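You operate a simulated robot arm through the tools that you are given. There is no shell and no other tool.

You run a simulated robot arm. Do the job below in one go: nothing can be reset, and whatever is moved stays where it is left.

## Task
Load the small paper stack into the open cassette and print a test page.
Fine: guides up to the stack, cassette shut; power key, then blue key; leave the printer on.

It is judged by the outcome, as a careful person would: the job done as asked, and still so three seconds after it is handed in. It fails if anything else is knocked over, pushed out of place, dropped, spilled or broken.

## Robot
A 7-joint arm with a two-finger parallel gripper, fixed in place. Base frame: the origin is on the floor under the middle of its stand, x ahead of it, y to its left, z up. Readings come in mm, rad, newtons and seconds.
With the tool pointing down near the work surface it reaches from about 320 to 760 mm from the base axis. Its first joint turns from -2.496 to 2.496 rad. Payload 3 kg.
The TCP is the grasp point between the finger pads, 30 mm short of the fingertips. In the tool frame z runs along the fingers and y along their closing line. Largest opening 110 mm; finger width 20, thickness 10; the body of the gripper, 48 by 112 mm, starts 55 mm behind the TCP.
Orientation is that of the tool frame in the base frame, as a unit quaternion [x, y, z, w]. With the fingers straight down and closing along the base's y, the tool's x points along the base's -x, its y along +y and its z along -z.

## Interface
- The arm moves only by the tool jog_arm. Its argument "moves" is a list of rows, each a list of 7 numbers: the shift along the base's x, y, z in mm, then the turn, a rotation vector about the base's x, y, z in rad, then the opening, from 0 (shut) to 1 (fully open). In form: [[dx, dy, dz, wx, wy, wz, gripper], ...]. A call has 1 to 20 rows; each row shifts and turns the commanded pose from where the row before left it. Each row takes 0.2 s and may step no farther than 50 mm and 0.15 rad from the row before; otherwise, or with a gripper value out of range, the whole call is refused. A pose out of reach is approached as far as the arm can. The call stops where the force on the tool passes 40 N (or 10 N more than at its start, if that is more) or the arm is blocked; 0.2 s more then pass. Each finger travels about 153 mm/s and halts on what it meets, pressing with about 45 N; the grip force reading is that of the motor and also rises with nothing between the fingers. The clock runs only during rows and for 0.2 s after the last one: add rows that do not move to give the fingers time. The reply holds the time, the measured pose of the TCP, the force on the tool along the base axes, the opening and the grip force, in the units named above and with some noise, with the torque about the TCP (base axes, N m) and any sound that the robot's microphone picked up, and new pictures: "views" is both (left out), scene, wrist or none.
- Cameras (640 x 400 px; columns grow to the right, rows downward): "scene" is fixed at [401.1, -500.8, 1294.9]; the picture's right is [0.99, -0.11, 0.00], its down [-0.04, -0.40, -0.92] and it looks along [0.10, 0.91, -0.40] (base axes); focal length 355 px, centre (320, 200). "wrist" rides on the gripper at [72, 17, -103] in the tool frame; the picture's right is [-0.23, 0.97, 0.00], its down [-0.76, -0.18, -0.62] and it looks along [-0.61, -0.14, 0.78] (tool axes); focal length 222 px, centre (320, 200). There is no depth. A picture from a camera that has moved, and an enlarged one, comes with that camera's place and axes in the base frame and with its lens.
- raise_lower(by): moves the trunk up (or, below 0, down) by that many mm; the arm rides with it, the base frame stays. It gives what a move gives, with no picture.
- enlarge(camera, box): a new picture of the part [left, top, right, bottom] of that camera's present view, enlarged. The clock stands still meanwhile.
- hand_in(): hands the job in; it is judged then, once.

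Places have to be worked out from the pictures, the camera data and where the tool is seen. Open the gripper and draw the arm clear of the work before you hand the job in, unless the task says otherwise.

The tools are called after "Emit:" by a JSON object that holds its "name" and its "arguments". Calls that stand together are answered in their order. jog_arm: Moves the arm, as the interface text tells. Its arguments: {"type":"object","properties":{"moves":{"type":"array","items":{"type":"array","items":{"type":"number"}}},"views":{"type":"string","enum":["both","scene","wrist","none"]}},"required":["moves"]} The other tools are called the same way: raise_lower (by) moves the trunk up or down; enlarge (camera, box) takes an enlarged picture of a part of a camera's view; hand_in () hands the job in.

At the start:

```text
time_s: 0.0
position: [251.8, 537.5, 1192.7]
tcp_rot: [-0.001, 1.0, 0.0, 0.0]
wrist_force: [-0.4, 0.8, -0.2]
wrist_torque: [-0.01, -0.05, 0.0]
finger_gap: 110.3
finger_force: 0.2
trunk travel left (down, up): [-400.0, 90.0]
```

scene: 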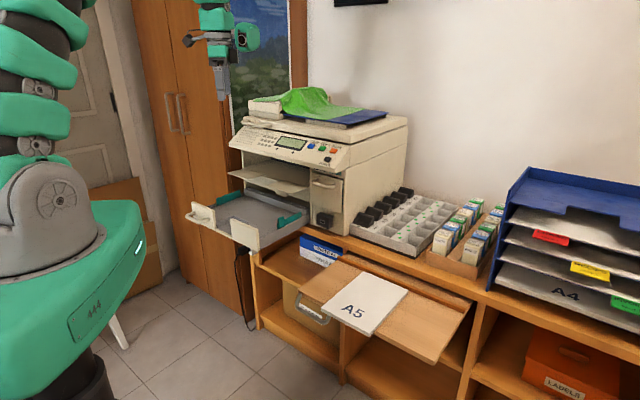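
wrist: 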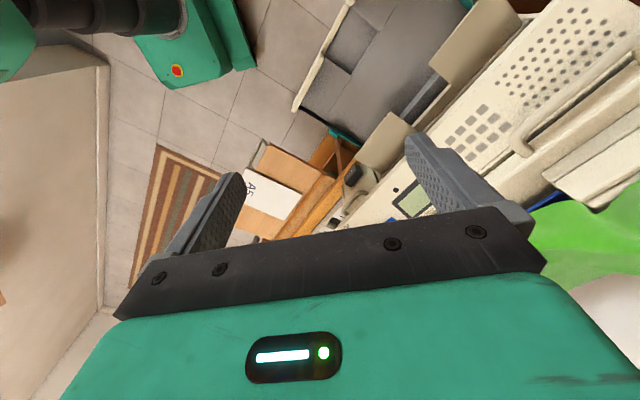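

I start by studying the scene in enlarged views: the printer panel, the open cassette, and the A5 paper stack on the pull-out shelf.

Emit:
{"name": "enlarge", "arguments": {"camera": "scene", "box": [170, 160, 350, 272]}}

Emit:
{"name": "enlarge", "arguments": {"camera": "scene", "box": [220, 80, 420, 205]}}

Emit:
{"name": "enlarge", "arguments": {"camera": "scene", "box": [240, 220, 480, 370]}}

Emit:
{"name": "enlarge", "arguments": {"camera": "wrist", "box": [240, 0, 640, 250]}}

```text
3.56 times, centred on (260, 216) of scene
camera zoom: at [401.1, -500.8, 1294.9], right [0.99, -0.11, 0.0], down [-0.04, -0.4, -0.92], along [0.1, 0.91, -0.4], focal length 1262 px, centre (533, 143)
```

zoom: 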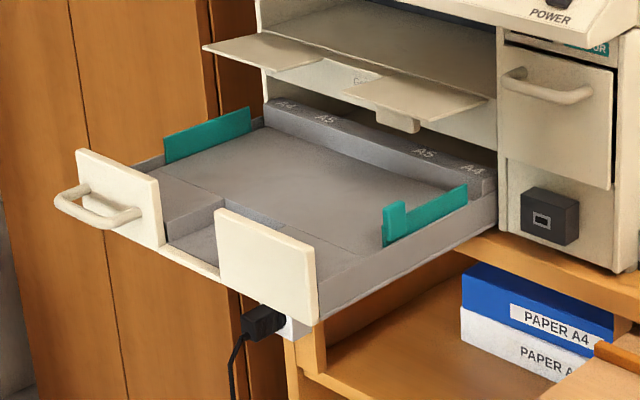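

```text
3.20 times, centred on (320, 142) of scene
camera zoom: at [401.1, -500.8, 1294.9], right [0.99, -0.11, 0.0], down [-0.04, -0.4, -0.92], along [0.1, 0.91, -0.4], focal length 1136 px, centre (320, 384)
```

zoom: 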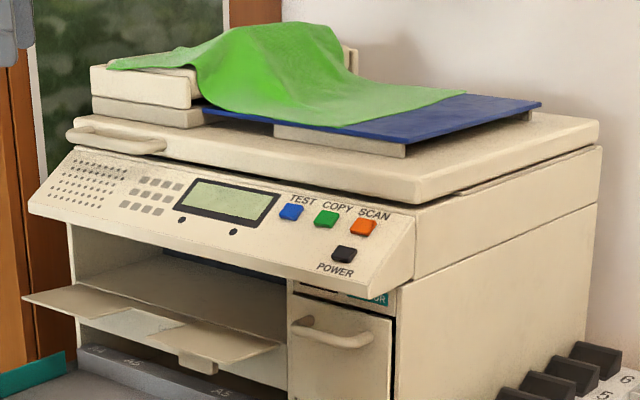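

```text
2.67 times, centred on (360, 295) of scene
camera zoom: at [401.1, -500.8, 1294.9], right [0.99, -0.11, 0.0], down [-0.04, -0.4, -0.92], along [0.1, 0.91, -0.4], focal length 947 px, centre (213, -53)
```

zoom: 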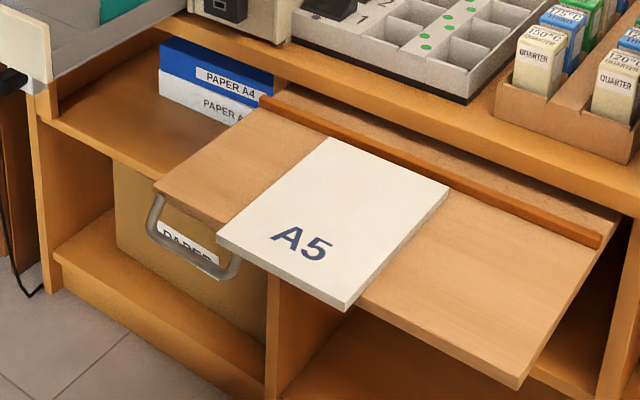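

```text
1.60 times, centred on (440, 125) of wrist
camera zoom: at [178.6, 554.9, 1296.8], right [0.23, 0.97, 0.0], down [0.76, -0.18, 0.62], along [0.61, -0.14, -0.78], focal length 355 px, centre (128, 320)
```

zoom: 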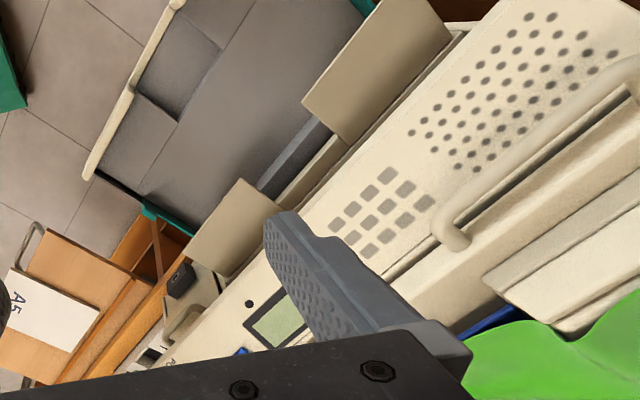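

The printer, cassette and A5 stack all look yawed about 45° to the base axes. I estimate the stack top at z≈655, the cassette front at about (200,590,780) and the blue key at about (495,618,993). Next I turn the tool about the vertical and back it off slightly, so the wrist camera looks squarely at the cassette.

Emit:
{"name": "jog_arm", "arguments": {"moves": [[-10, -30, 0, 0, 0, 0.13, 1], [-10, -30, 0, 0, 0, 0.13, 1], [-10, -30, 0, 0, 0, 0.13, 1], [-10, -30, 0, 0, 0, 0.13, 1], [-10, -30, 0, 0, 0, 0.13, 1], [-10, -30, 0, 0, 0, 0.135, 1], [0, 0, 0, 0, 0, 0, 1]], "views": "both"}}

```text
time_s: 1.6
position: [190.6, 355.9, 1192.3]
tcp_rot: [-0.383, 0.924, 0.0, 0.0]
wrist_force: [0.1, 0.6, 0.3]
wrist_torque: [-0.01, -0.03, 0.01]
finger_gap: 109.9
finger_force: 0.2
trunk travel left (down, up): [-400.0, 90.0]
camera wrist: at [127.6, 318.3, 1296.1], right [-0.53, 0.85, 0.0], down [0.66, 0.41, 0.62], along [0.53, 0.33, -0.78], focal length 222 px, centre (320, 200)
```

scene: 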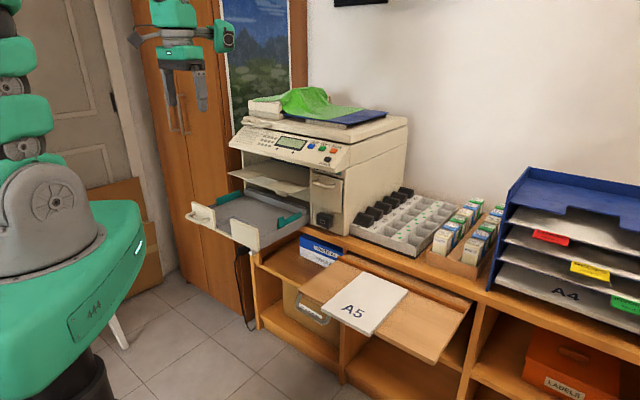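
wrist: 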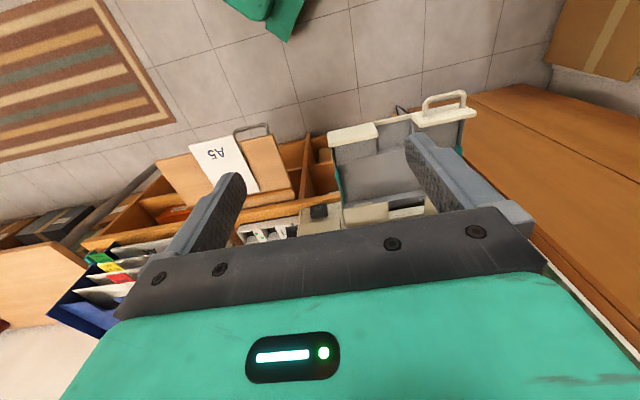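

The wrist camera now sees the cassette and the stack together. I enlarge both parts to measure them.

Emit:
{"name": "enlarge", "arguments": {"camera": "wrist", "box": [300, 80, 500, 230]}}

Emit:
{"name": "enlarge", "arguments": {"camera": "wrist", "box": [140, 110, 340, 250]}}

```text
2.67 times, centred on (400, 155) of wrist
camera zoom: at [127.6, 318.3, 1296.1], right [-0.53, 0.85, 0.0], down [0.66, 0.41, 0.62], along [0.53, 0.33, -0.78], focal length 592 px, centre (107, 320)
```

zoom: 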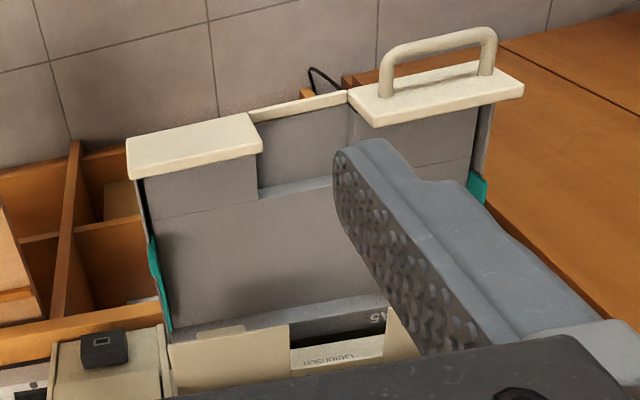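

```text
2.86 times, centred on (240, 180) of wrist
camera zoom: at [127.6, 318.3, 1296.1], right [-0.53, 0.85, 0.0], down [0.66, 0.41, 0.62], along [0.53, 0.33, -0.78], focal length 635 px, centre (549, 257)
```

zoom: 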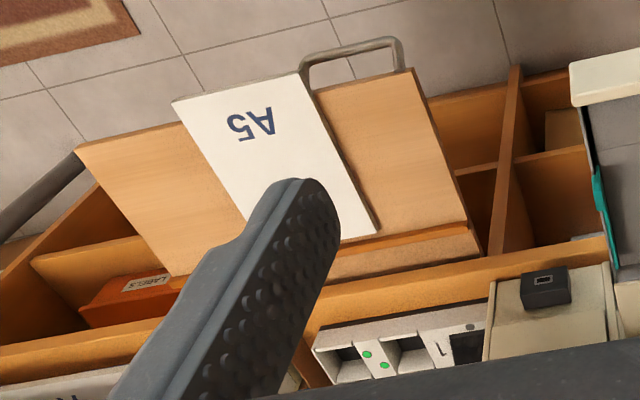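

The stack top is near z≈660 and its front edge sits at a≈511 along the bench normal n=(0.707,0.707), overhanging the board by about 30 mm. The cassette front is at a≈555 with a notch about 98 mm wide. I move above and in front of the cassette to see inside it.

Emit:
{"name": "jog_arm", "arguments": {"moves": [[-6, 42, -10, 0, 0, 0, 1], [-6, 42, -10, 0, 0, 0, 1], [-6, 42, -20, 0, 0, 0, 1], [-6, 42, -20, 0, 0, 0, 1], [-7, 42, -20, 0, 0, 0, 1], [-7, 43, -20, 0, 0, 0, 1], [0, 0, 0, 0, 0, 0, 1]], "views": "both"}}

```text
time_s: 3.2
position: [153.4, 610.5, 1093.4]
tcp_rot: [-0.383, 0.924, -0.001, 0.0]
wrist_force: [-0.6, 0.4, -0.4]
wrist_torque: [0.0, 0.01, -0.02]
finger_gap: 109.8
finger_force: 0.1
trunk travel left (down, up): [-400.0, 90.0]
camera wrist: at [89.9, 572.5, 1197.2], right [-0.53, 0.85, 0.0], down [0.66, 0.41, 0.62], along [0.53, 0.33, -0.78], focal length 222 px, centre (320, 200)
```

scene: 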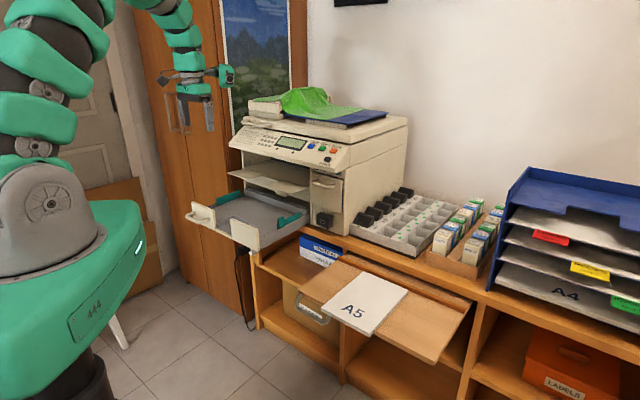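
wrist: 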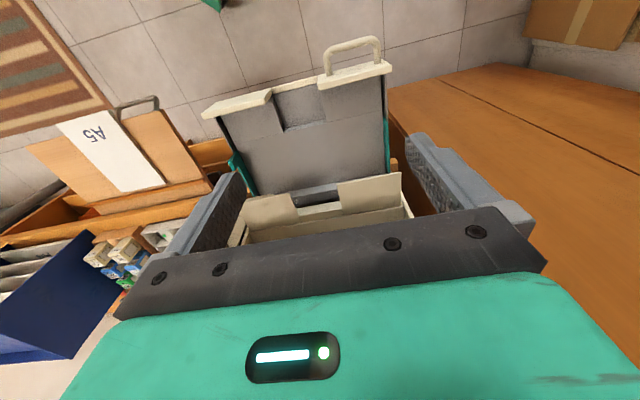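

Emit:
{"name": "enlarge", "arguments": {"camera": "wrist", "box": [190, 60, 420, 220]}}

Emit:
{"name": "enlarge", "arguments": {"camera": "wrist", "box": [20, 80, 220, 220]}}

```text
2.50 times, centred on (305, 140) of wrist
camera zoom: at [89.9, 572.5, 1197.2], right [-0.53, 0.85, 0.0], down [0.66, 0.41, 0.62], along [0.53, 0.33, -0.78], focal length 555 px, centre (358, 350)
```

zoom: 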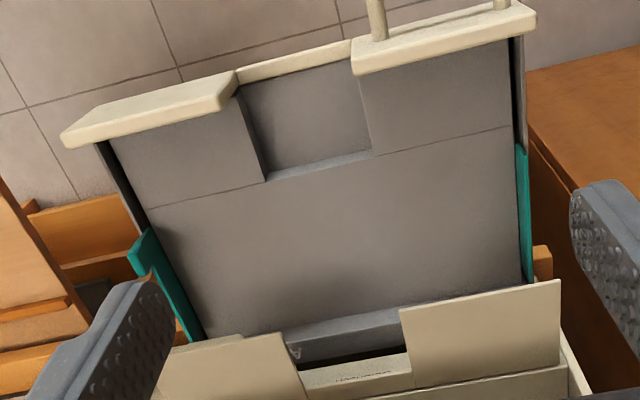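

```text
2.86 times, centred on (120, 150) of wrist
camera zoom: at [89.9, 572.5, 1197.2], right [-0.53, 0.85, 0.0], down [0.66, 0.41, 0.62], along [0.53, 0.33, -0.78], focal length 635 px, centre (891, 343)
```

zoom: 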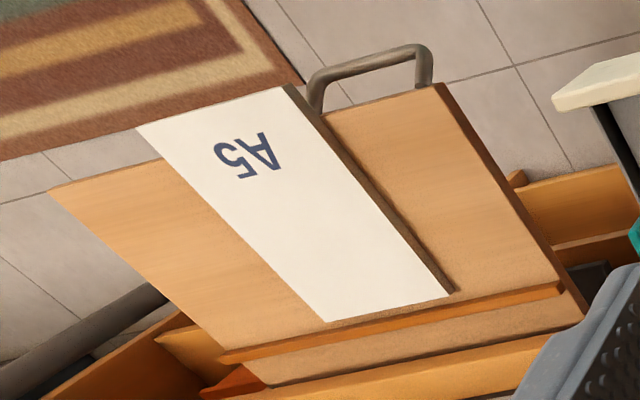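

I enlarge further to check the notch and trough, the rear bar and the guides.

Emit:
{"name": "enlarge", "arguments": {"camera": "wrist", "box": [260, 60, 360, 140]}}

Emit:
{"name": "enlarge", "arguments": {"camera": "scene", "box": [180, 180, 320, 260]}}

Emit:
{"name": "enlarge", "arguments": {"camera": "wrist", "box": [190, 150, 290, 230]}}

```text
5.00 times, centred on (310, 100) of wrist
camera zoom: at [89.9, 572.5, 1197.2], right [-0.53, 0.85, 0.0], down [0.66, 0.41, 0.62], along [0.53, 0.33, -0.78], focal length 1111 px, centre (370, 700)
```

zoom: 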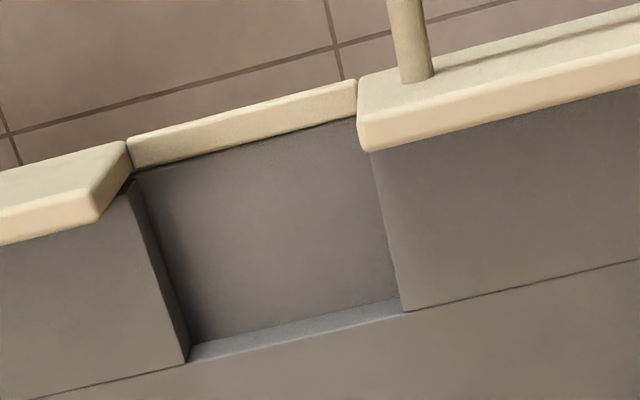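

```text
4.57 times, centred on (250, 220) of scene
camera zoom: at [401.1, -500.8, 1294.9], right [0.99, -0.11, 0.0], down [-0.04, -0.4, -0.92], along [0.1, 0.91, -0.4], focal length 1623 px, centre (640, 109)
```

zoom: 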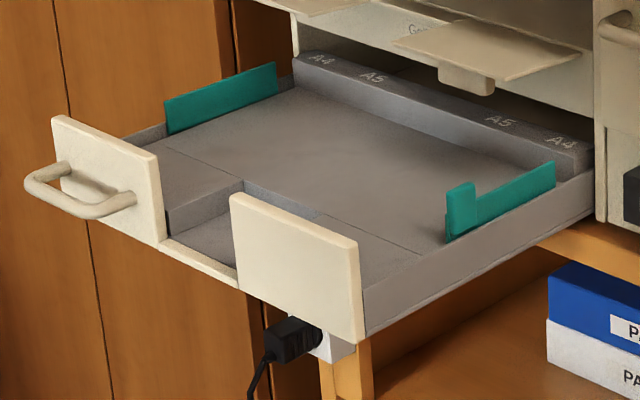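

```text
5.00 times, centred on (240, 190) of wrist
camera zoom: at [89.9, 572.5, 1197.2], right [-0.53, 0.85, 0.0], down [0.66, 0.41, 0.62], along [0.53, 0.33, -0.78], focal length 1111 px, centre (720, 250)
```

zoom: 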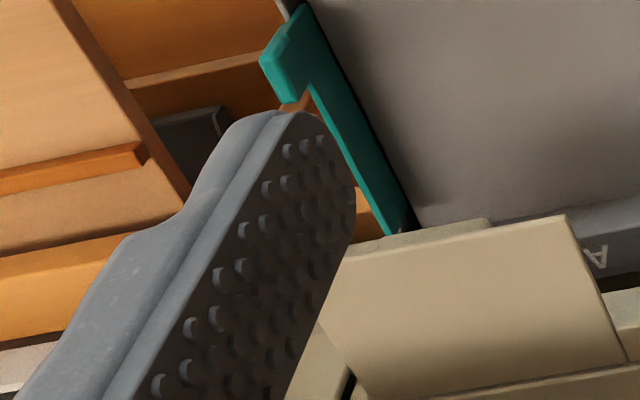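

The cassette is now measured. Its floor is at z≈742 and the panel tops at z≈785. The trough in the notch runs from a≈556 to 627 and is about 20 mm deep. The output flaps are at z≈852 for a>707, and the right guide's tab is at a≈639–658, b≈-113. The plan is to pinch the stack's overhanging front edge with a horizontal gripper closing vertically, so I start by swinging back and pitching the tool horizontal along n.

Emit:
{"name": "jog_arm", "arguments": {"moves": [[18, -36, 0, 0.101, -0.101, 0, 1], [18, -36, 0, 0.101, -0.101, 0, 1], [18, -36, 0, 0.101, -0.101, 0, 1], [18, -36, 0, 0.101, -0.101, 0, 1], [18, -36, 0, 0.101, -0.101, 0, 1], [18, -36, 0, 0.101, -0.101, 0, 1], [18, -36, 0, 0.101, -0.101, 0, 1], [18, -36, 0, 0.101, -0.101, 0, 1], [18, -36, 0, 0.101, -0.101, 0, 1], [18, -36, 0, 0.101, -0.101, 0, 1], [18, -36, 0, 0.101, -0.101, 0, 1], [0, 0, 0, 0, 0, 0, 1]], "views": "both"}}

```text
time_s: 5.8
position: [381.7, 392.8, 1335.4]
tcp_rot: [-0.294, 0.716, 0.249, 0.582]
wrist_force: [0.3, -1.3, 0.3]
wrist_torque: [0.01, 0.04, 0.05]
finger_gap: 110.1
finger_force: 0.1
out of reach, approached as far as the arm can: row 6, 7, 8, 9, 10, 11
trunk travel left (down, up): [-400.0, 90.0]
camera wrist: at [287.8, 324.8, 1286.5], right [-0.66, 0.71, 0.24], down [-0.19, -0.46, 0.87], along [0.73, 0.53, 0.44], focal length 222 px, centre (320, 200)
```

scene: 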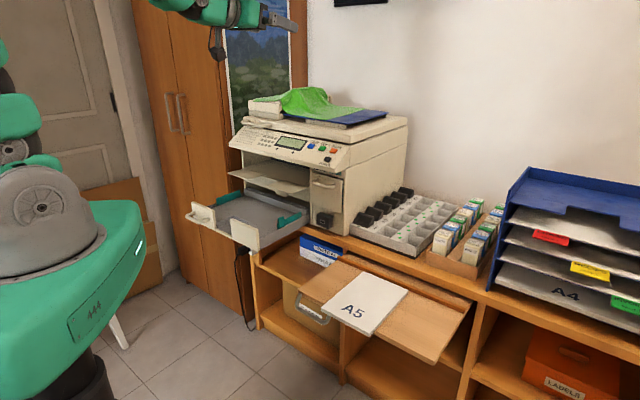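
wrist: 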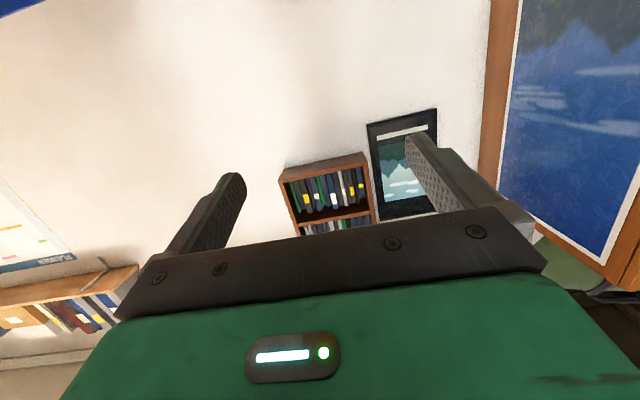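

The horizontal pose was too close to the base axis, so the arm stopped partway at (382,393,1335). I move outward and toward the stack side, to larger b, and check how the commanded pose responds.

Emit:
{"name": "jog_arm", "arguments": {"moves": [[30, -20, 0, 0, 0, 0, 1], [0, 0, 0, 0, 0, 0, 1]], "views": "none"}}

```text
time_s: 6.4
position: [411.5, 375.4, 1336.5]
tcp_rot: [-0.294, 0.716, 0.249, 0.583]
wrist_force: [0.6, 0.6, 0.4]
wrist_torque: [0.0, 0.01, -0.01]
finger_gap: 110.0
finger_force: 0.0
trunk travel left (down, up): [-400.0, 90.0]
```

The command follows the reached pose, which makes this simple. I lower the trunk 300 mm so the arm sits nearer the stack and cassette heights. The TCP is at a≈556, b≈26, and nothing is below it.

Emit:
{"name": "raise_lower", "arguments": {"by": -300}}

Emit:
{"name": "jog_arm", "arguments": {"moves": [[0, 0, 0, 0, 0, 0, 1]], "views": "both"}}

```text
time_s: 9.4
position: [411.3, 375.6, 1037.7]
tcp_rot: [-0.294, 0.715, 0.248, 0.583]
wrist_force: [1.2, 0.2, -0.4]
wrist_torque: [-0.01, 0.0, 0.02]
finger_gap: 109.8
finger_force: 0.1
trunk travel left (down, up): [-100.0, 390.0]
```

```text
time_s: 9.8
position: [411.9, 374.6, 1036.1]
tcp_rot: [-0.295, 0.716, 0.249, 0.582]
wrist_force: [-0.4, 0.4, -0.2]
wrist_torque: [-0.03, 0.0, -0.02]
finger_gap: 110.0
finger_force: 0.1
trunk travel left (down, up): [-100.0, 390.0]
camera wrist: at [317.1, 306.2, 986.4], right [-0.66, 0.71, 0.24], down [-0.19, -0.46, 0.87], along [0.73, 0.53, 0.44], focal length 222 px, centre (320, 200)
```

scene: 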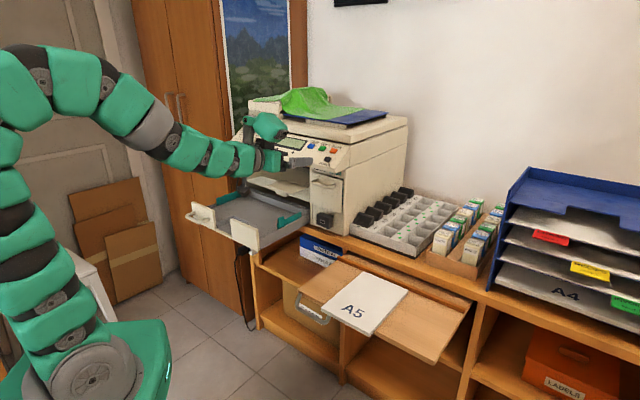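
wrist: 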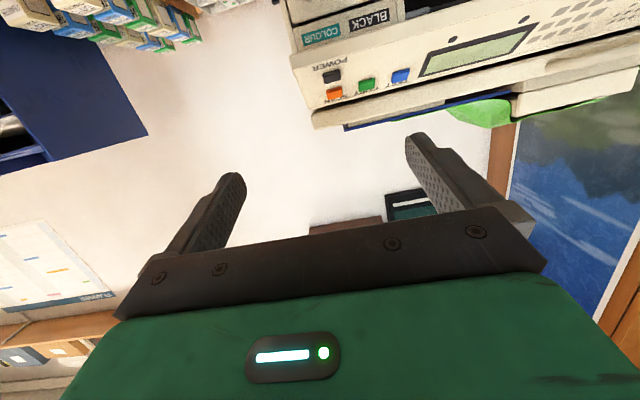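

The arm now has a good posture and the wrist camera sees the key panel. I enlarge the panel to locate the keys while it is in view.

Emit:
{"name": "enlarge", "arguments": {"camera": "wrist", "box": [280, 0, 480, 130]}}

Emit:
{"name": "enlarge", "arguments": {"camera": "scene", "box": [270, 125, 370, 195]}}

```text
3.08 times, centred on (380, 65) of wrist
camera zoom: at [317.1, 306.2, 986.4], right [-0.66, 0.71, 0.24], down [-0.19, -0.46, 0.87], along [0.73, 0.53, 0.44], focal length 684 px, centre (135, 615)
```

zoom: 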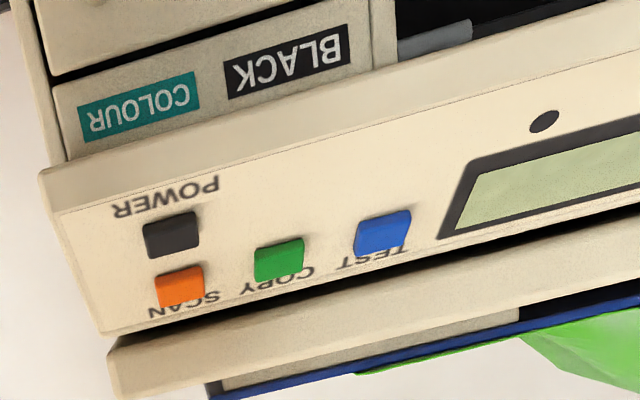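

```text
5.71 times, centred on (320, 160) of scene
camera zoom: at [401.1, -500.8, 1294.9], right [0.99, -0.11, 0.0], down [-0.04, -0.4, -0.92], along [0.1, 0.91, -0.4], focal length 2029 px, centre (320, 429)
```

zoom: 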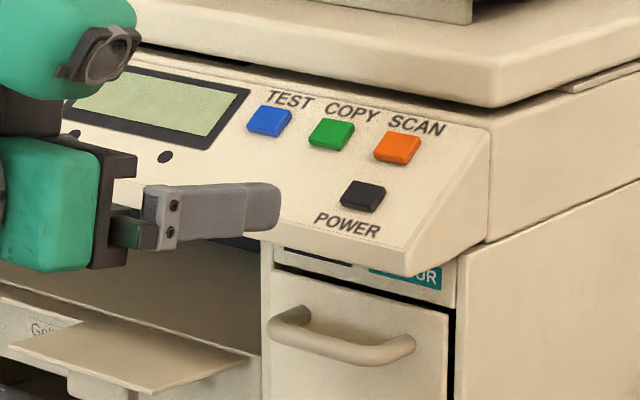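

From the two views, the power key is at about (538,533,977) and the blue key at about (497,621,997), on a panel sloped about 32°. Now I go to the stack, rolling the tool 90° about n so the fingers close vertically and moving to a standoff in front of the stack.

Emit:
{"name": "jog_arm", "arguments": {"moves": [[6, -18, -10, 0.07, -0.07, 0, 1], [6, -18, -10, 0.07, -0.07, 0, 1], [6, -18, -10, 0.101, 0.101, 0, 1], [6, -18, -10, 0.101, 0.101, 0, 1], [6, -18, -10, 0.101, 0.101, 0, 1], [6, -18, -10, 0.101, 0.101, 0, 1], [6, -18, -10, 0.101, 0.101, 0, 1], [6, -18, -10, 0.101, 0.101, 0, 1], [6, -18, -10, 0.101, 0.101, 0, 1], [6, -18, -10, 0.101, 0.101, 0, 1], [6, -18, -10, 0.101, 0.101, 0, 1], [6, -18, -10, 0.101, 0.101, 0, 1], [6, -18, -10, 0.101, 0.101, 0, 1], [0, 0, 0, 0, 0, 0, 1]], "views": "both"}}

```text
time_s: 12.8
position: [400.5, 375.3, 1093.3]
tcp_rot: [0.221, 0.684, 0.627, 0.3]
wrist_force: [0.2, 0.0, 0.7]
wrist_torque: [-0.01, 0.01, 0.04]
finger_gap: 110.2
finger_force: 0.0
out of reach, approached as far as the arm can: row 1, 2, 3, 4, 5, 6, 7, 8, 9, 10, 11, 12, 13
trunk travel left (down, up): [-100.0, 390.0]
camera wrist: at [275.6, 352.3, 1103.6], right [0.09, -0.04, 0.99], down [0.13, -0.99, -0.05], along [0.99, 0.14, -0.08], focal length 222 px, centre (320, 200)
```

scene: 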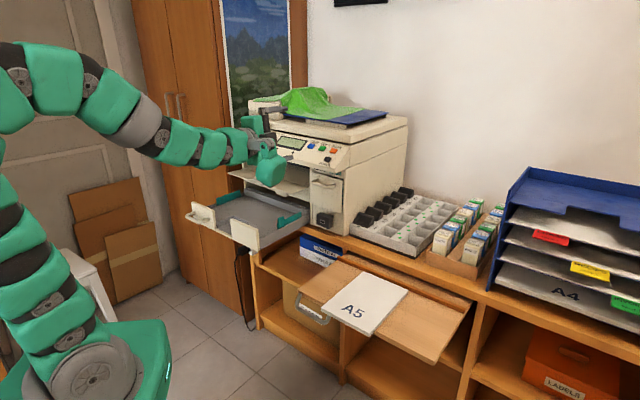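
wrist: 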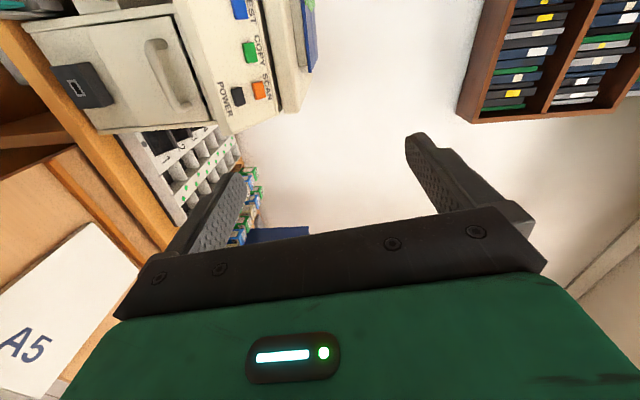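

The orientation is nearly right: horizontal, azimuth about 46°, roll within 8°. It is the pull-back toward the base that is out of reach. I try moving sideways along the bench and down while keeping a≈548.

Emit:
{"name": "jog_arm", "arguments": {"moves": [[17, -17, -20, 0, 0, 0, 1], [17, -17, -20, 0, 0, 0, 1], [17, -17, -20, 0, 0, 0, 1], [17, -17, -20, 0, 0, 0, 1], [0, 0, 0, 0, 0, 0, 1]], "views": "none"}}

```text
time_s: 14.0
position: [432.6, 357.0, 1075.3]
tcp_rot: [0.22, 0.684, 0.627, 0.301]
wrist_force: [0.5, 0.4, 0.1]
wrist_torque: [0.0, 0.03, 0.0]
finger_gap: 110.3
finger_force: 0.1
out of reach, approached as far as the arm can: row 1, 2, 3, 4
trunk travel left (down, up): [-100.0, 390.0]
```

Going lower pushes the arm outward, so this looks like a wrist limit. I look at the arm's shape in the scene picture to understand the posture.

Emit:
{"name": "enlarge", "arguments": {"camera": "scene", "box": [0, 0, 400, 250]}}

Emit:
{"name": "enlarge", "arguments": {"camera": "scene", "box": [0, 200, 320, 400]}}

```text
1.60 times, centred on (200, 125) of scene
camera zoom: at [401.1, -500.8, 1294.9], right [0.99, -0.11, 0.0], down [-0.04, -0.4, -0.92], along [0.1, 0.91, -0.4], focal length 568 px, centre (512, 320)
```

zoom: 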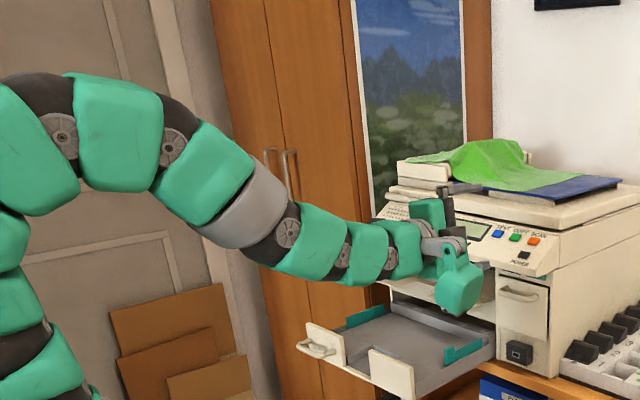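

```text
2.00 times, centred on (160, 300) of scene
camera zoom: at [401.1, -500.8, 1294.9], right [0.99, -0.11, 0.0], down [-0.04, -0.4, -0.92], along [0.1, 0.91, -0.4], focal length 710 px, centre (640, 0)
```

zoom: 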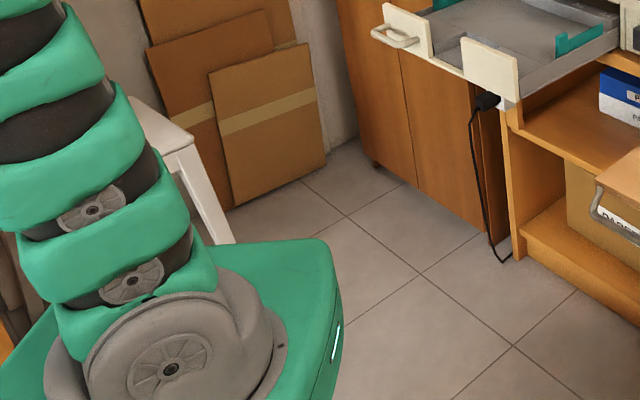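

The forearm dips about 27° while the tool is level, so the wrist is at its bend limit. A better branch is to grip with the tool pointing along +y (45° skew to n), bending the wrist sideways. To get there I first undo the roll and pitch and return to tool-down.

Emit:
{"name": "jog_arm", "arguments": {"moves": [[0, 0, 0, -0.1018, -0.1018, 0, 1], [0, 0, 0, -0.1018, -0.1018, 0, 1], [0, 0, 0, -0.1018, -0.1018, 0, 1], [0, 0, 0, -0.1018, -0.1018, 0, 1], [0, 0, 0, -0.1018, -0.1018, 0, 1], [0, 0, 0, -0.1018, -0.1018, 0, 1], [0, 0, 0, -0.1018, -0.1018, 0, 1], [0, 0, 0, -0.1018, -0.1018, 0, 1], [0, 0, 0, -0.1018, -0.1018, 0, 1], [0, 0, 0, -0.1018, -0.1018, 0, 1], [0, 0, 0, 0, 0, 0, 1]], "views": "none"}}

Emit:
{"name": "jog_arm", "arguments": {"moves": [[0, 0, 0, -0.101, 0.101, 0, 1], [0, 0, 0, -0.101, 0.101, 0, 1], [0, 0, 0, -0.101, 0.101, 0, 1], [0, 0, 0, -0.101, 0.101, 0, 1], [0, 0, 0, -0.101, 0.101, 0, 1], [0, 0, 0, -0.101, 0.101, 0, 1], [0, 0, 0, -0.101, 0.101, 0, 1], [0, 0, 0, -0.101, 0.101, 0, 1], [0, 0, 0, -0.101, 0.101, 0, 1], [0, 0, 0, -0.101, 0.101, 0, 1], [0, 0, 0, -0.07, 0.07, 0, 1], [0, 0, 0, 0, 0, 0, 1]], "views": "both"}}

```text
time_s: 16.4
position: [433.1, 359.7, 1076.2]
tcp_rot: [-0.267, 0.667, 0.255, 0.647]
wrist_force: [0.1, -0.7, 1.3]
wrist_torque: [0.02, 0.01, -0.01]
finger_gap: 110.0
finger_force: 0.0
trunk travel left (down, up): [-100.0, 390.0]
```

```text
time_s: 19.0
position: [433.7, 357.6, 1074.3]
tcp_rot: [-0.385, 0.923, -0.011, 0.01]
wrist_force: [-0.4, 1.3, 0.0]
wrist_torque: [-0.03, -0.02, 0.01]
finger_gap: 109.9
finger_force: 0.0
trunk travel left (down, up): [-100.0, 390.0]
camera wrist: at [366.3, 320.5, 1177.3], right [-0.53, 0.85, -0.03], down [0.64, 0.42, 0.64], along [0.55, 0.32, -0.77], focal length 222 px, centre (320, 200)
```

scene: 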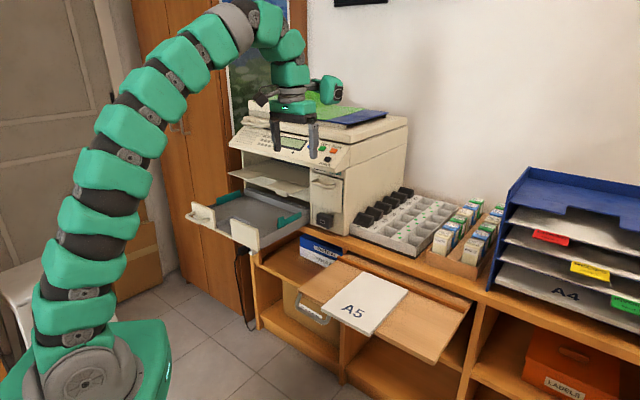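
wrist: 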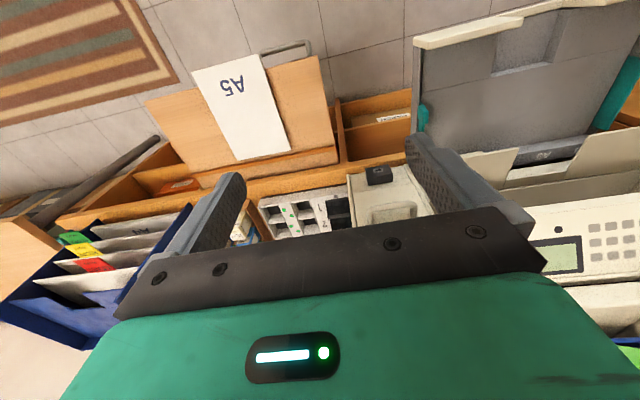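

Tool-down has been recovered cleanly. Now I yaw back to the home orientation and travel to the free space in front of the stack's right side, staying high (z>900).

Emit:
{"name": "jog_arm", "arguments": {"moves": [[7, -40, -10, 0, 0, -0.0873, 1], [7, -40, -10, 0, 0, -0.0873, 1], [7, -40, -14, 0, 0, -0.0873, 1], [7, -40, -14, 0, 0, -0.0873, 1], [7, -40, -14, 0, 0, -0.0873, 1], [7, -40, -14, 0, 0, -0.0873, 1], [8, -40, -14, 0, 0, -0.0873, 1], [8, -40, -14, 0, 0, -0.0873, 1], [8, -40, -14, 0, 0, -0.0873, 1], [0, 0, 0, 0, 0, 0, 1]], "views": "none"}}

Emit:
{"name": "jog_arm", "arguments": {"moves": [[0, 10, 0, 0.143, 0, 0, 1], [0, 10, 0, 0.143, 0, 0, 1], [0, 10, 0, 0.143, 0, 0, 1], [0, 10, 0, 0.143, 0, 0, 1], [0, 10, 0, 0.143, 0, 0, 1], [0, 10, 0, 0.143, 0, 0, 1], [0, 10, 0, 0.143, 0, 0, 1], [0, 10, 0, 0.143, 0, 0, 1], [0, 10, 0, 0.143, 0, 0, 1], [0, 10, 0, 0.143, 0, 0, 1], [0, 10, 0, 0.141, 0, 0, 1], [0, 0, 0, 0, 0, 0, 1]], "views": "both"}}

```text
time_s: 21.2
position: [499.5, -1.7, 956.3]
tcp_rot: [-0.002, 1.0, -0.014, 0.007]
wrist_force: [0.5, 0.4, 0.9]
wrist_torque: [-0.01, -0.02, -0.05]
finger_gap: 110.1
finger_force: 0.1
trunk travel left (down, up): [-100.0, 390.0]
```

```text
time_s: 23.8
position: [498.6, 107.9, 958.2]
tcp_rot: [0.003, 0.717, 0.697, 0.006]
wrist_force: [0.4, 0.7, -0.6]
wrist_torque: [0.02, 0.02, 0.01]
finger_gap: 109.9
finger_force: 0.1
trunk travel left (down, up): [-100.0, 390.0]
camera wrist: at [424.5, 6.5, 976.8], right [0.22, 0.02, 0.97], down [0.75, -0.64, -0.16], along [0.62, 0.77, -0.16], focal length 222 px, centre (320, 200)
```

scene: 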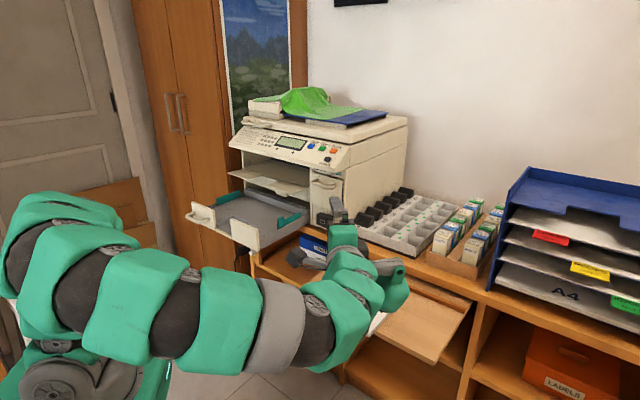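
wrist: 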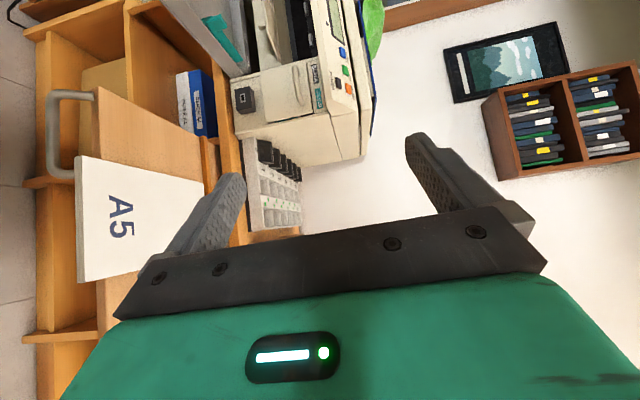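

The sideways branch reaches the horizontal pose with no trouble. I descend to a standoff in front of the stack's front edge, correct the 1.6° pitch, and take pictures to refine the stack's height.

Emit:
{"name": "jog_arm", "arguments": {"moves": [[9, -8, -36, 0.028, 0, 0, 0.8], [9, -8, -36, 0, 0, 0, 0.8], [9, -8, -36, 0, 0, 0, 0.7], [9, -8, -36, 0, 0, 0, 0.6], [9, -8, -36, 0, 0, 0, 0.5], [0, 0, -36, 0, 0, 0, 0.5], [0, 0, 0, 0, 0, 0, 0.5]], "views": "both"}}

```text
time_s: 25.4
position: [543.5, 67.7, 740.2]
tcp_rot: [0.004, 0.708, 0.706, 0.005]
wrist_force: [0.8, 0.3, -0.4]
wrist_torque: [-0.03, -0.02, 0.03]
finger_gap: 54.7
finger_force: 0.0
trunk travel left (down, up): [-100.0, 390.0]
camera wrist: at [470.0, -33.6, 757.4], right [0.22, 0.0, 0.97], down [0.75, -0.63, -0.17], along [0.62, 0.77, -0.14], focal length 222 px, centre (320, 200)
```

scene: 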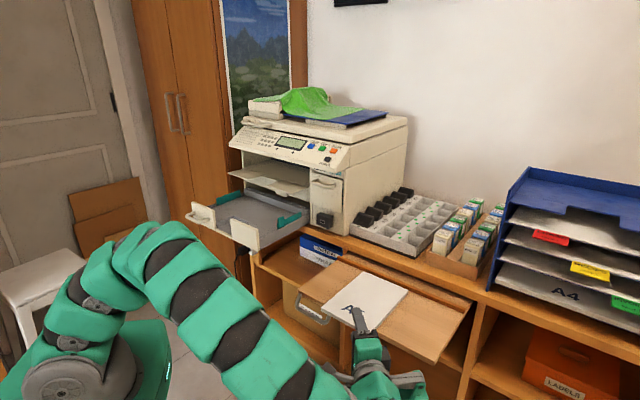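
wrist: 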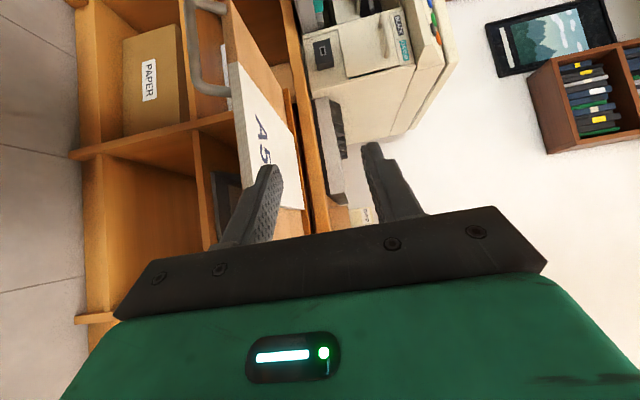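

The standoff was reached at (543.5,67.7,740). I enlarge the wrist view to measure the stack edge and board from here.

Emit:
{"name": "enlarge", "arguments": {"camera": "wrist", "box": [170, 50, 330, 250]}}

Emit:
{"name": "enlarge", "arguments": {"camera": "scene", "box": [290, 260, 450, 400]}}

```text
2.00 times, centred on (250, 150) of wrist
camera zoom: at [470.0, -33.6, 757.4], right [0.22, 0.0, 0.97], down [0.75, -0.63, -0.17], along [0.62, 0.77, -0.14], focal length 444 px, centre (460, 300)
```

zoom: 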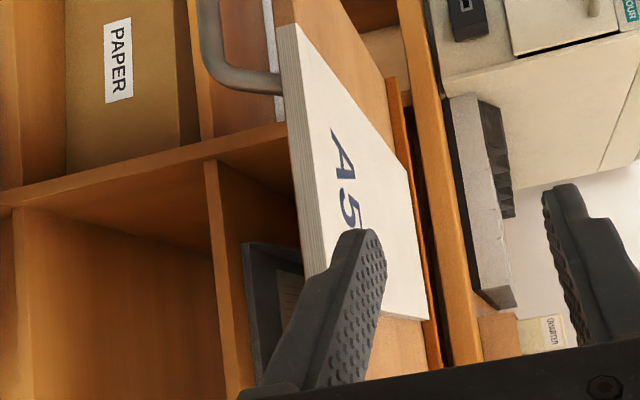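

```text
2.86 times, centred on (370, 330) of scene
camera zoom: at [401.1, -500.8, 1294.9], right [0.99, -0.11, 0.0], down [-0.04, -0.4, -0.92], along [0.1, 0.91, -0.4], focal length 1014 px, centre (177, -171)
```

zoom: 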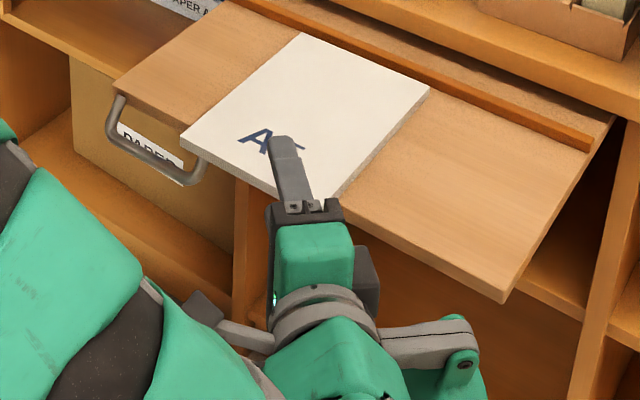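

The closer view suggests the stack spans about z≈657 to 667, a little higher than first estimated. I drop to z≈662 in front of the edge, not yet inserted, and compare the finger gap with the edge directly.

Emit:
{"name": "jog_arm", "arguments": {"moves": [[0, 0, -39, 0, 0, 0, 0.5], [0, 0, -39, 0, 0, 0, 0.5], [0, 25, 0, 0, 0, 0, 0.5], [0, 25, 0, 0, 0, 0, 0.5], [0, 0, 0, 0, 0, 0, 0.5]], "views": "both"}}

Emit:
{"name": "enlarge", "arguments": {"camera": "wrist", "box": [200, 60, 440, 260]}}

Emit:
{"name": "enlarge", "arguments": {"camera": "scene", "box": [300, 260, 440, 360]}}

```text
time_s: 26.6
position: [543.1, 117.4, 661.8]
tcp_rot: [0.003, 0.707, 0.707, 0.006]
wrist_force: [-0.3, 0.5, -1.6]
wrist_torque: [-0.01, 0.02, -0.01]
finger_gap: 55.2
finger_force: 0.0
trunk travel left (down, up): [-100.0, 390.0]
camera wrist: at [469.5, 17.2, 679.6], right [0.22, 0.0, 0.97], down [0.75, -0.63, -0.17], along [0.62, 0.77, -0.14], focal length 222 px, centre (320, 200)
```

scene: 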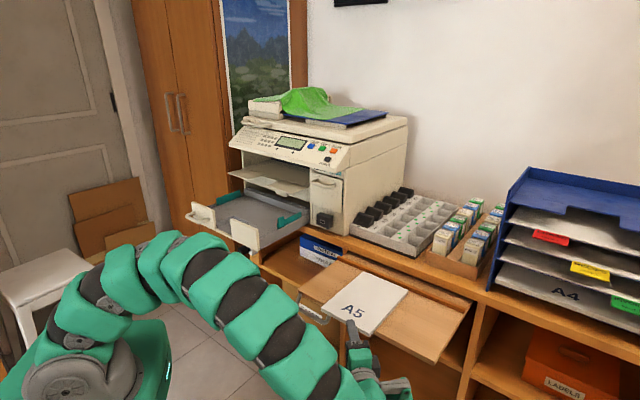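
wrist: 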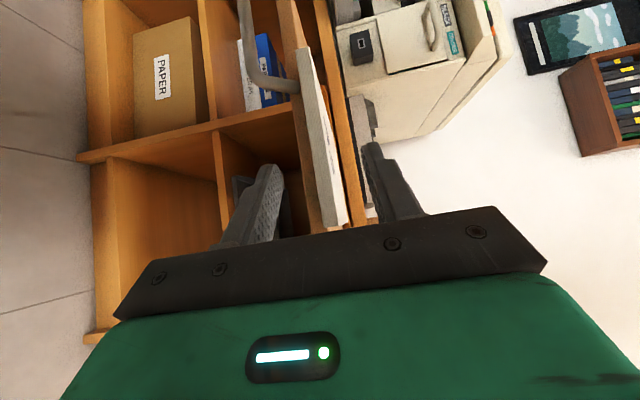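

```text
2.00 times, centred on (320, 160) of wrist
camera zoom: at [469.5, 17.2, 679.6], right [0.22, 0.0, 0.97], down [0.75, -0.63, -0.17], along [0.62, 0.77, -0.14], focal length 444 px, centre (320, 280)
```

zoom: 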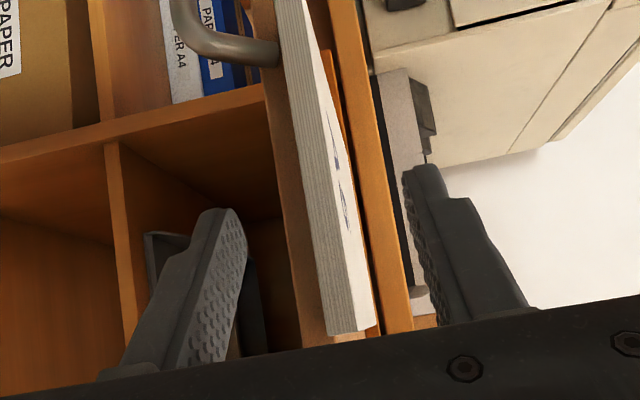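

```text
4.00 times, centred on (370, 310) of scene
camera zoom: at [401.1, -500.8, 1294.9], right [0.99, -0.11, 0.0], down [-0.04, -0.4, -0.92], along [0.1, 0.91, -0.4], focal length 1420 px, centre (120, -240)
```

zoom: 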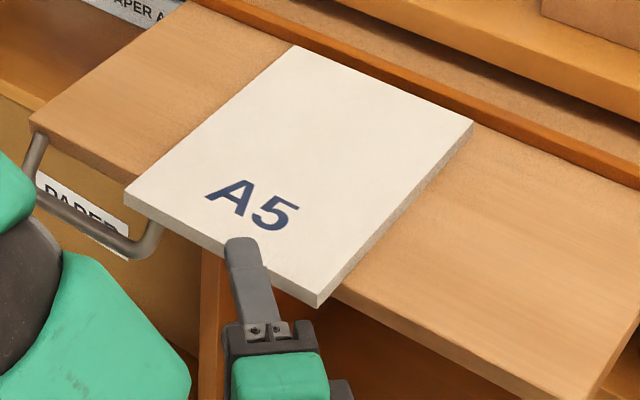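

The stack's front face sits between the fingers. I enlarge further to see exactly where the stack's corners are.

Emit:
{"name": "enlarge", "arguments": {"camera": "wrist", "box": [270, 30, 370, 130]}}

Emit:
{"name": "enlarge", "arguments": {"camera": "wrist", "box": [280, 130, 380, 240]}}

```text
4.00 times, centred on (320, 80) of wrist
camera zoom: at [469.5, 17.2, 679.6], right [0.22, 0.0, 0.97], down [0.75, -0.63, -0.17], along [0.62, 0.77, -0.14], focal length 888 px, centre (320, 680)
```

zoom: 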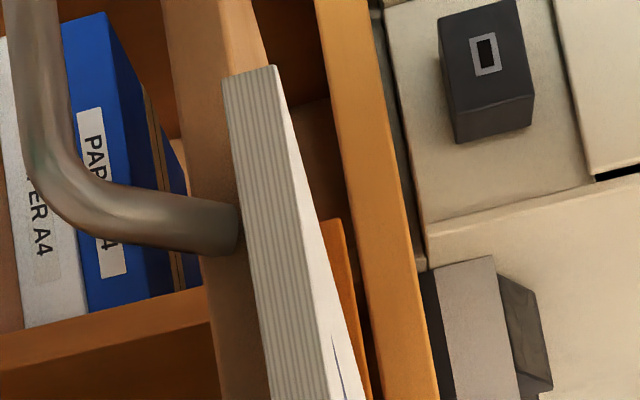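

```text
3.64 times, centred on (330, 185) of wrist
camera zoom: at [469.5, 17.2, 679.6], right [0.22, 0.0, 0.97], down [0.75, -0.63, -0.17], along [0.62, 0.77, -0.14], focal length 808 px, centre (284, 254)
```

zoom: 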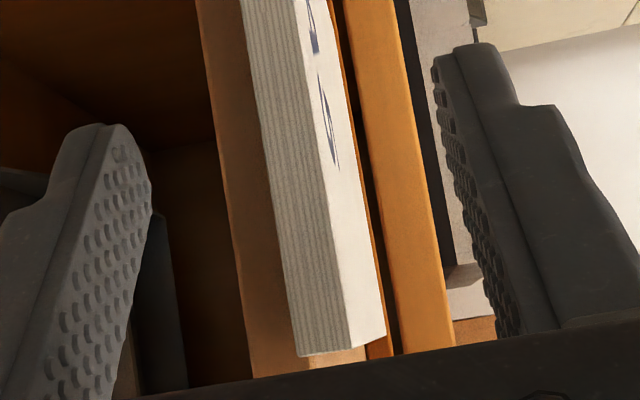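

The stack spans z≈655 to 665.5 (about 10 mm thick, middle ≈660.3), with its front edge at a≈510 and the board edge at a≈540. I lower 1 mm and advance 54 mm along +y. The tips should then overlap the overhang by about 22 mm and stay clear of the board.

Emit:
{"name": "jog_arm", "arguments": {"moves": [[0, 18, -1, 0, 0, 0, 0.5], [0, 18, 0, 0, 0, 0, 0.5], [0, 18, 0, 0, 0, 0, 0.5], [0, 0, 0, 0, 0, 0, 0.5]], "views": "both"}}

Emit:
{"name": "enlarge", "arguments": {"camera": "wrist", "box": [200, 60, 440, 260]}}

Emit:
{"name": "enlarge", "arguments": {"camera": "scene", "box": [300, 260, 440, 360]}}

```text
time_s: 27.6
position: [543.5, 172.0, 661.8]
tcp_rot: [0.004, 0.707, 0.707, 0.005]
wrist_force: [-0.2, 0.2, 0.5]
wrist_torque: [0.01, 0.01, 0.0]
finger_gap: 55.1
finger_force: 0.0
trunk travel left (down, up): [-100.0, 390.0]
camera wrist: at [469.6, 71.1, 678.9], right [0.22, 0.0, 0.97], down [0.75, -0.63, -0.17], along [0.62, 0.77, -0.14], focal length 222 px, centre (320, 200)
```

scene: 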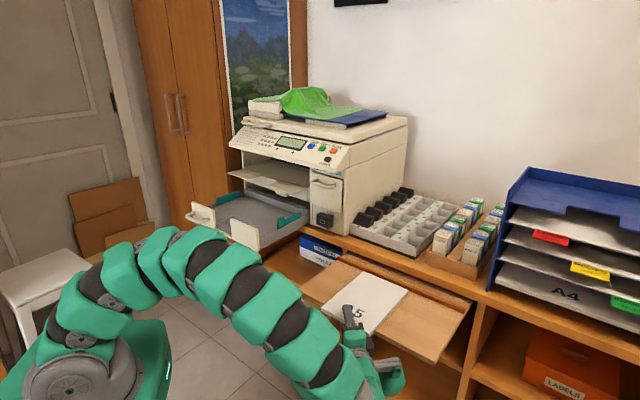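
wrist: 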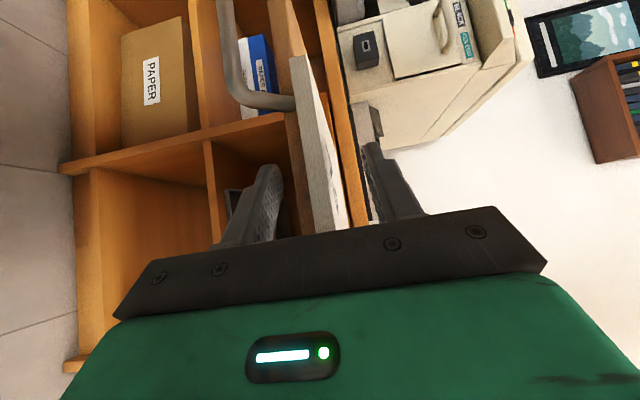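

```text
2.00 times, centred on (320, 160) of wrist
camera zoom: at [469.6, 71.1, 678.9], right [0.22, 0.0, 0.97], down [0.75, -0.63, -0.17], along [0.62, 0.77, -0.14], focal length 444 px, centre (320, 280)
```

zoom: 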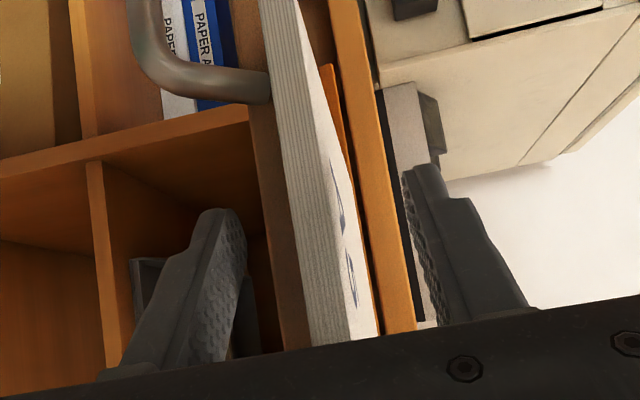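

```text
4.00 times, centred on (370, 310) of scene
camera zoom: at [401.1, -500.8, 1294.9], right [0.99, -0.11, 0.0], down [-0.04, -0.4, -0.92], along [0.1, 0.91, -0.4], focal length 1420 px, centre (120, -240)
```

zoom: 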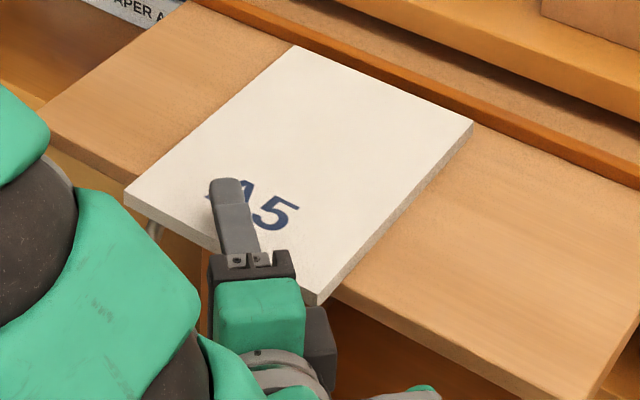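

The upper finger is over the overhanging strip and no contact force is showing. I close on the stack.

Emit:
{"name": "jog_arm", "arguments": {"moves": [[0, 0, 0, 0, 0, 0, 0.2], [0, 0, 0, 0, 0, 0, 0.0], [0, 0, 0, 0, 0, 0, 0.0], [0, 0, 0, 0, 0, 0, 0.0]], "views": "both"}}

Emit:
{"name": "enlarge", "arguments": {"camera": "wrist", "box": [200, 60, 440, 260]}}

Emit:
{"name": "enlarge", "arguments": {"camera": "scene", "box": [300, 260, 440, 360]}}

```text
time_s: 28.6
position: [544.5, 171.4, 662.0]
tcp_rot: [0.003, 0.708, 0.707, 0.006]
wrist_force: [0.0, 0.6, 1.2]
wrist_torque: [-0.15, 0.1, 0.03]
finger_gap: 11.3
finger_force: 45.3
trunk travel left (down, up): [-100.0, 390.0]
camera wrist: at [469.6, 71.0, 678.9], right [0.22, 0.0, 0.97], down [0.75, -0.63, -0.17], along [0.62, 0.77, -0.14], focal length 222 px, centre (320, 200)
```

scene: 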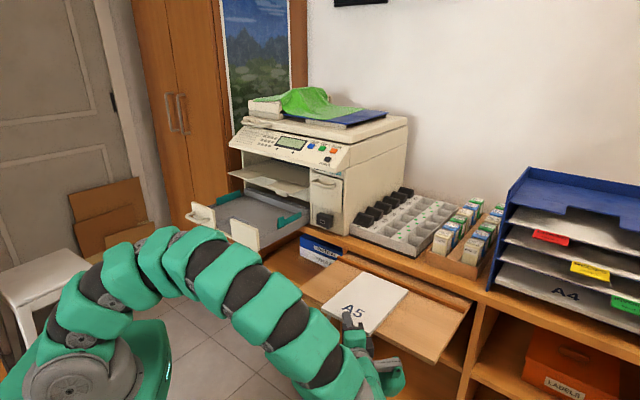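
wrist: 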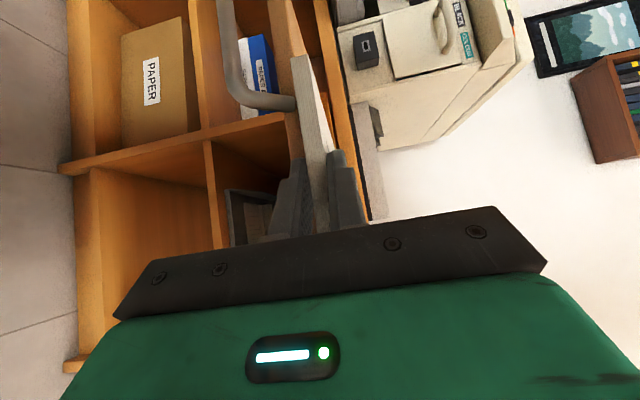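

```text
2.00 times, centred on (320, 160) of wrist
camera zoom: at [469.6, 71.0, 678.9], right [0.22, 0.0, 0.97], down [0.75, -0.63, -0.17], along [0.62, 0.77, -0.14], focal length 444 px, centre (320, 280)
```

zoom: 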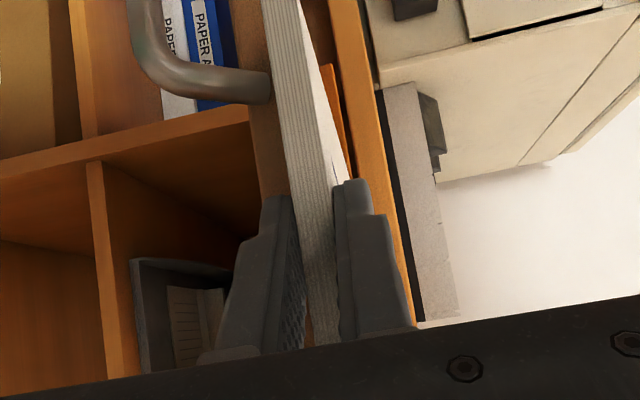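

```text
4.00 times, centred on (370, 310) of scene
camera zoom: at [401.1, -500.8, 1294.9], right [0.99, -0.11, 0.0], down [-0.04, -0.4, -0.92], along [0.1, 0.91, -0.4], focal length 1420 px, centre (120, -240)
```

zoom: 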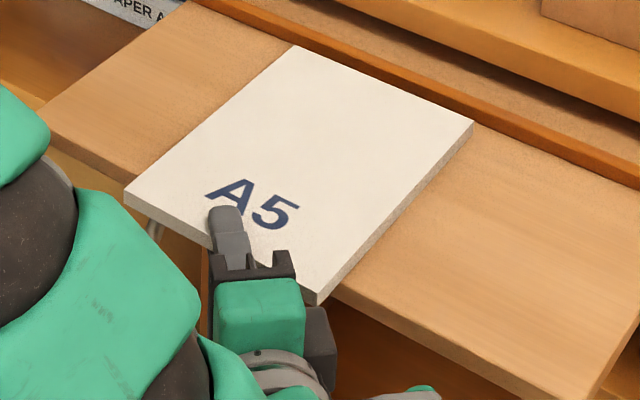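

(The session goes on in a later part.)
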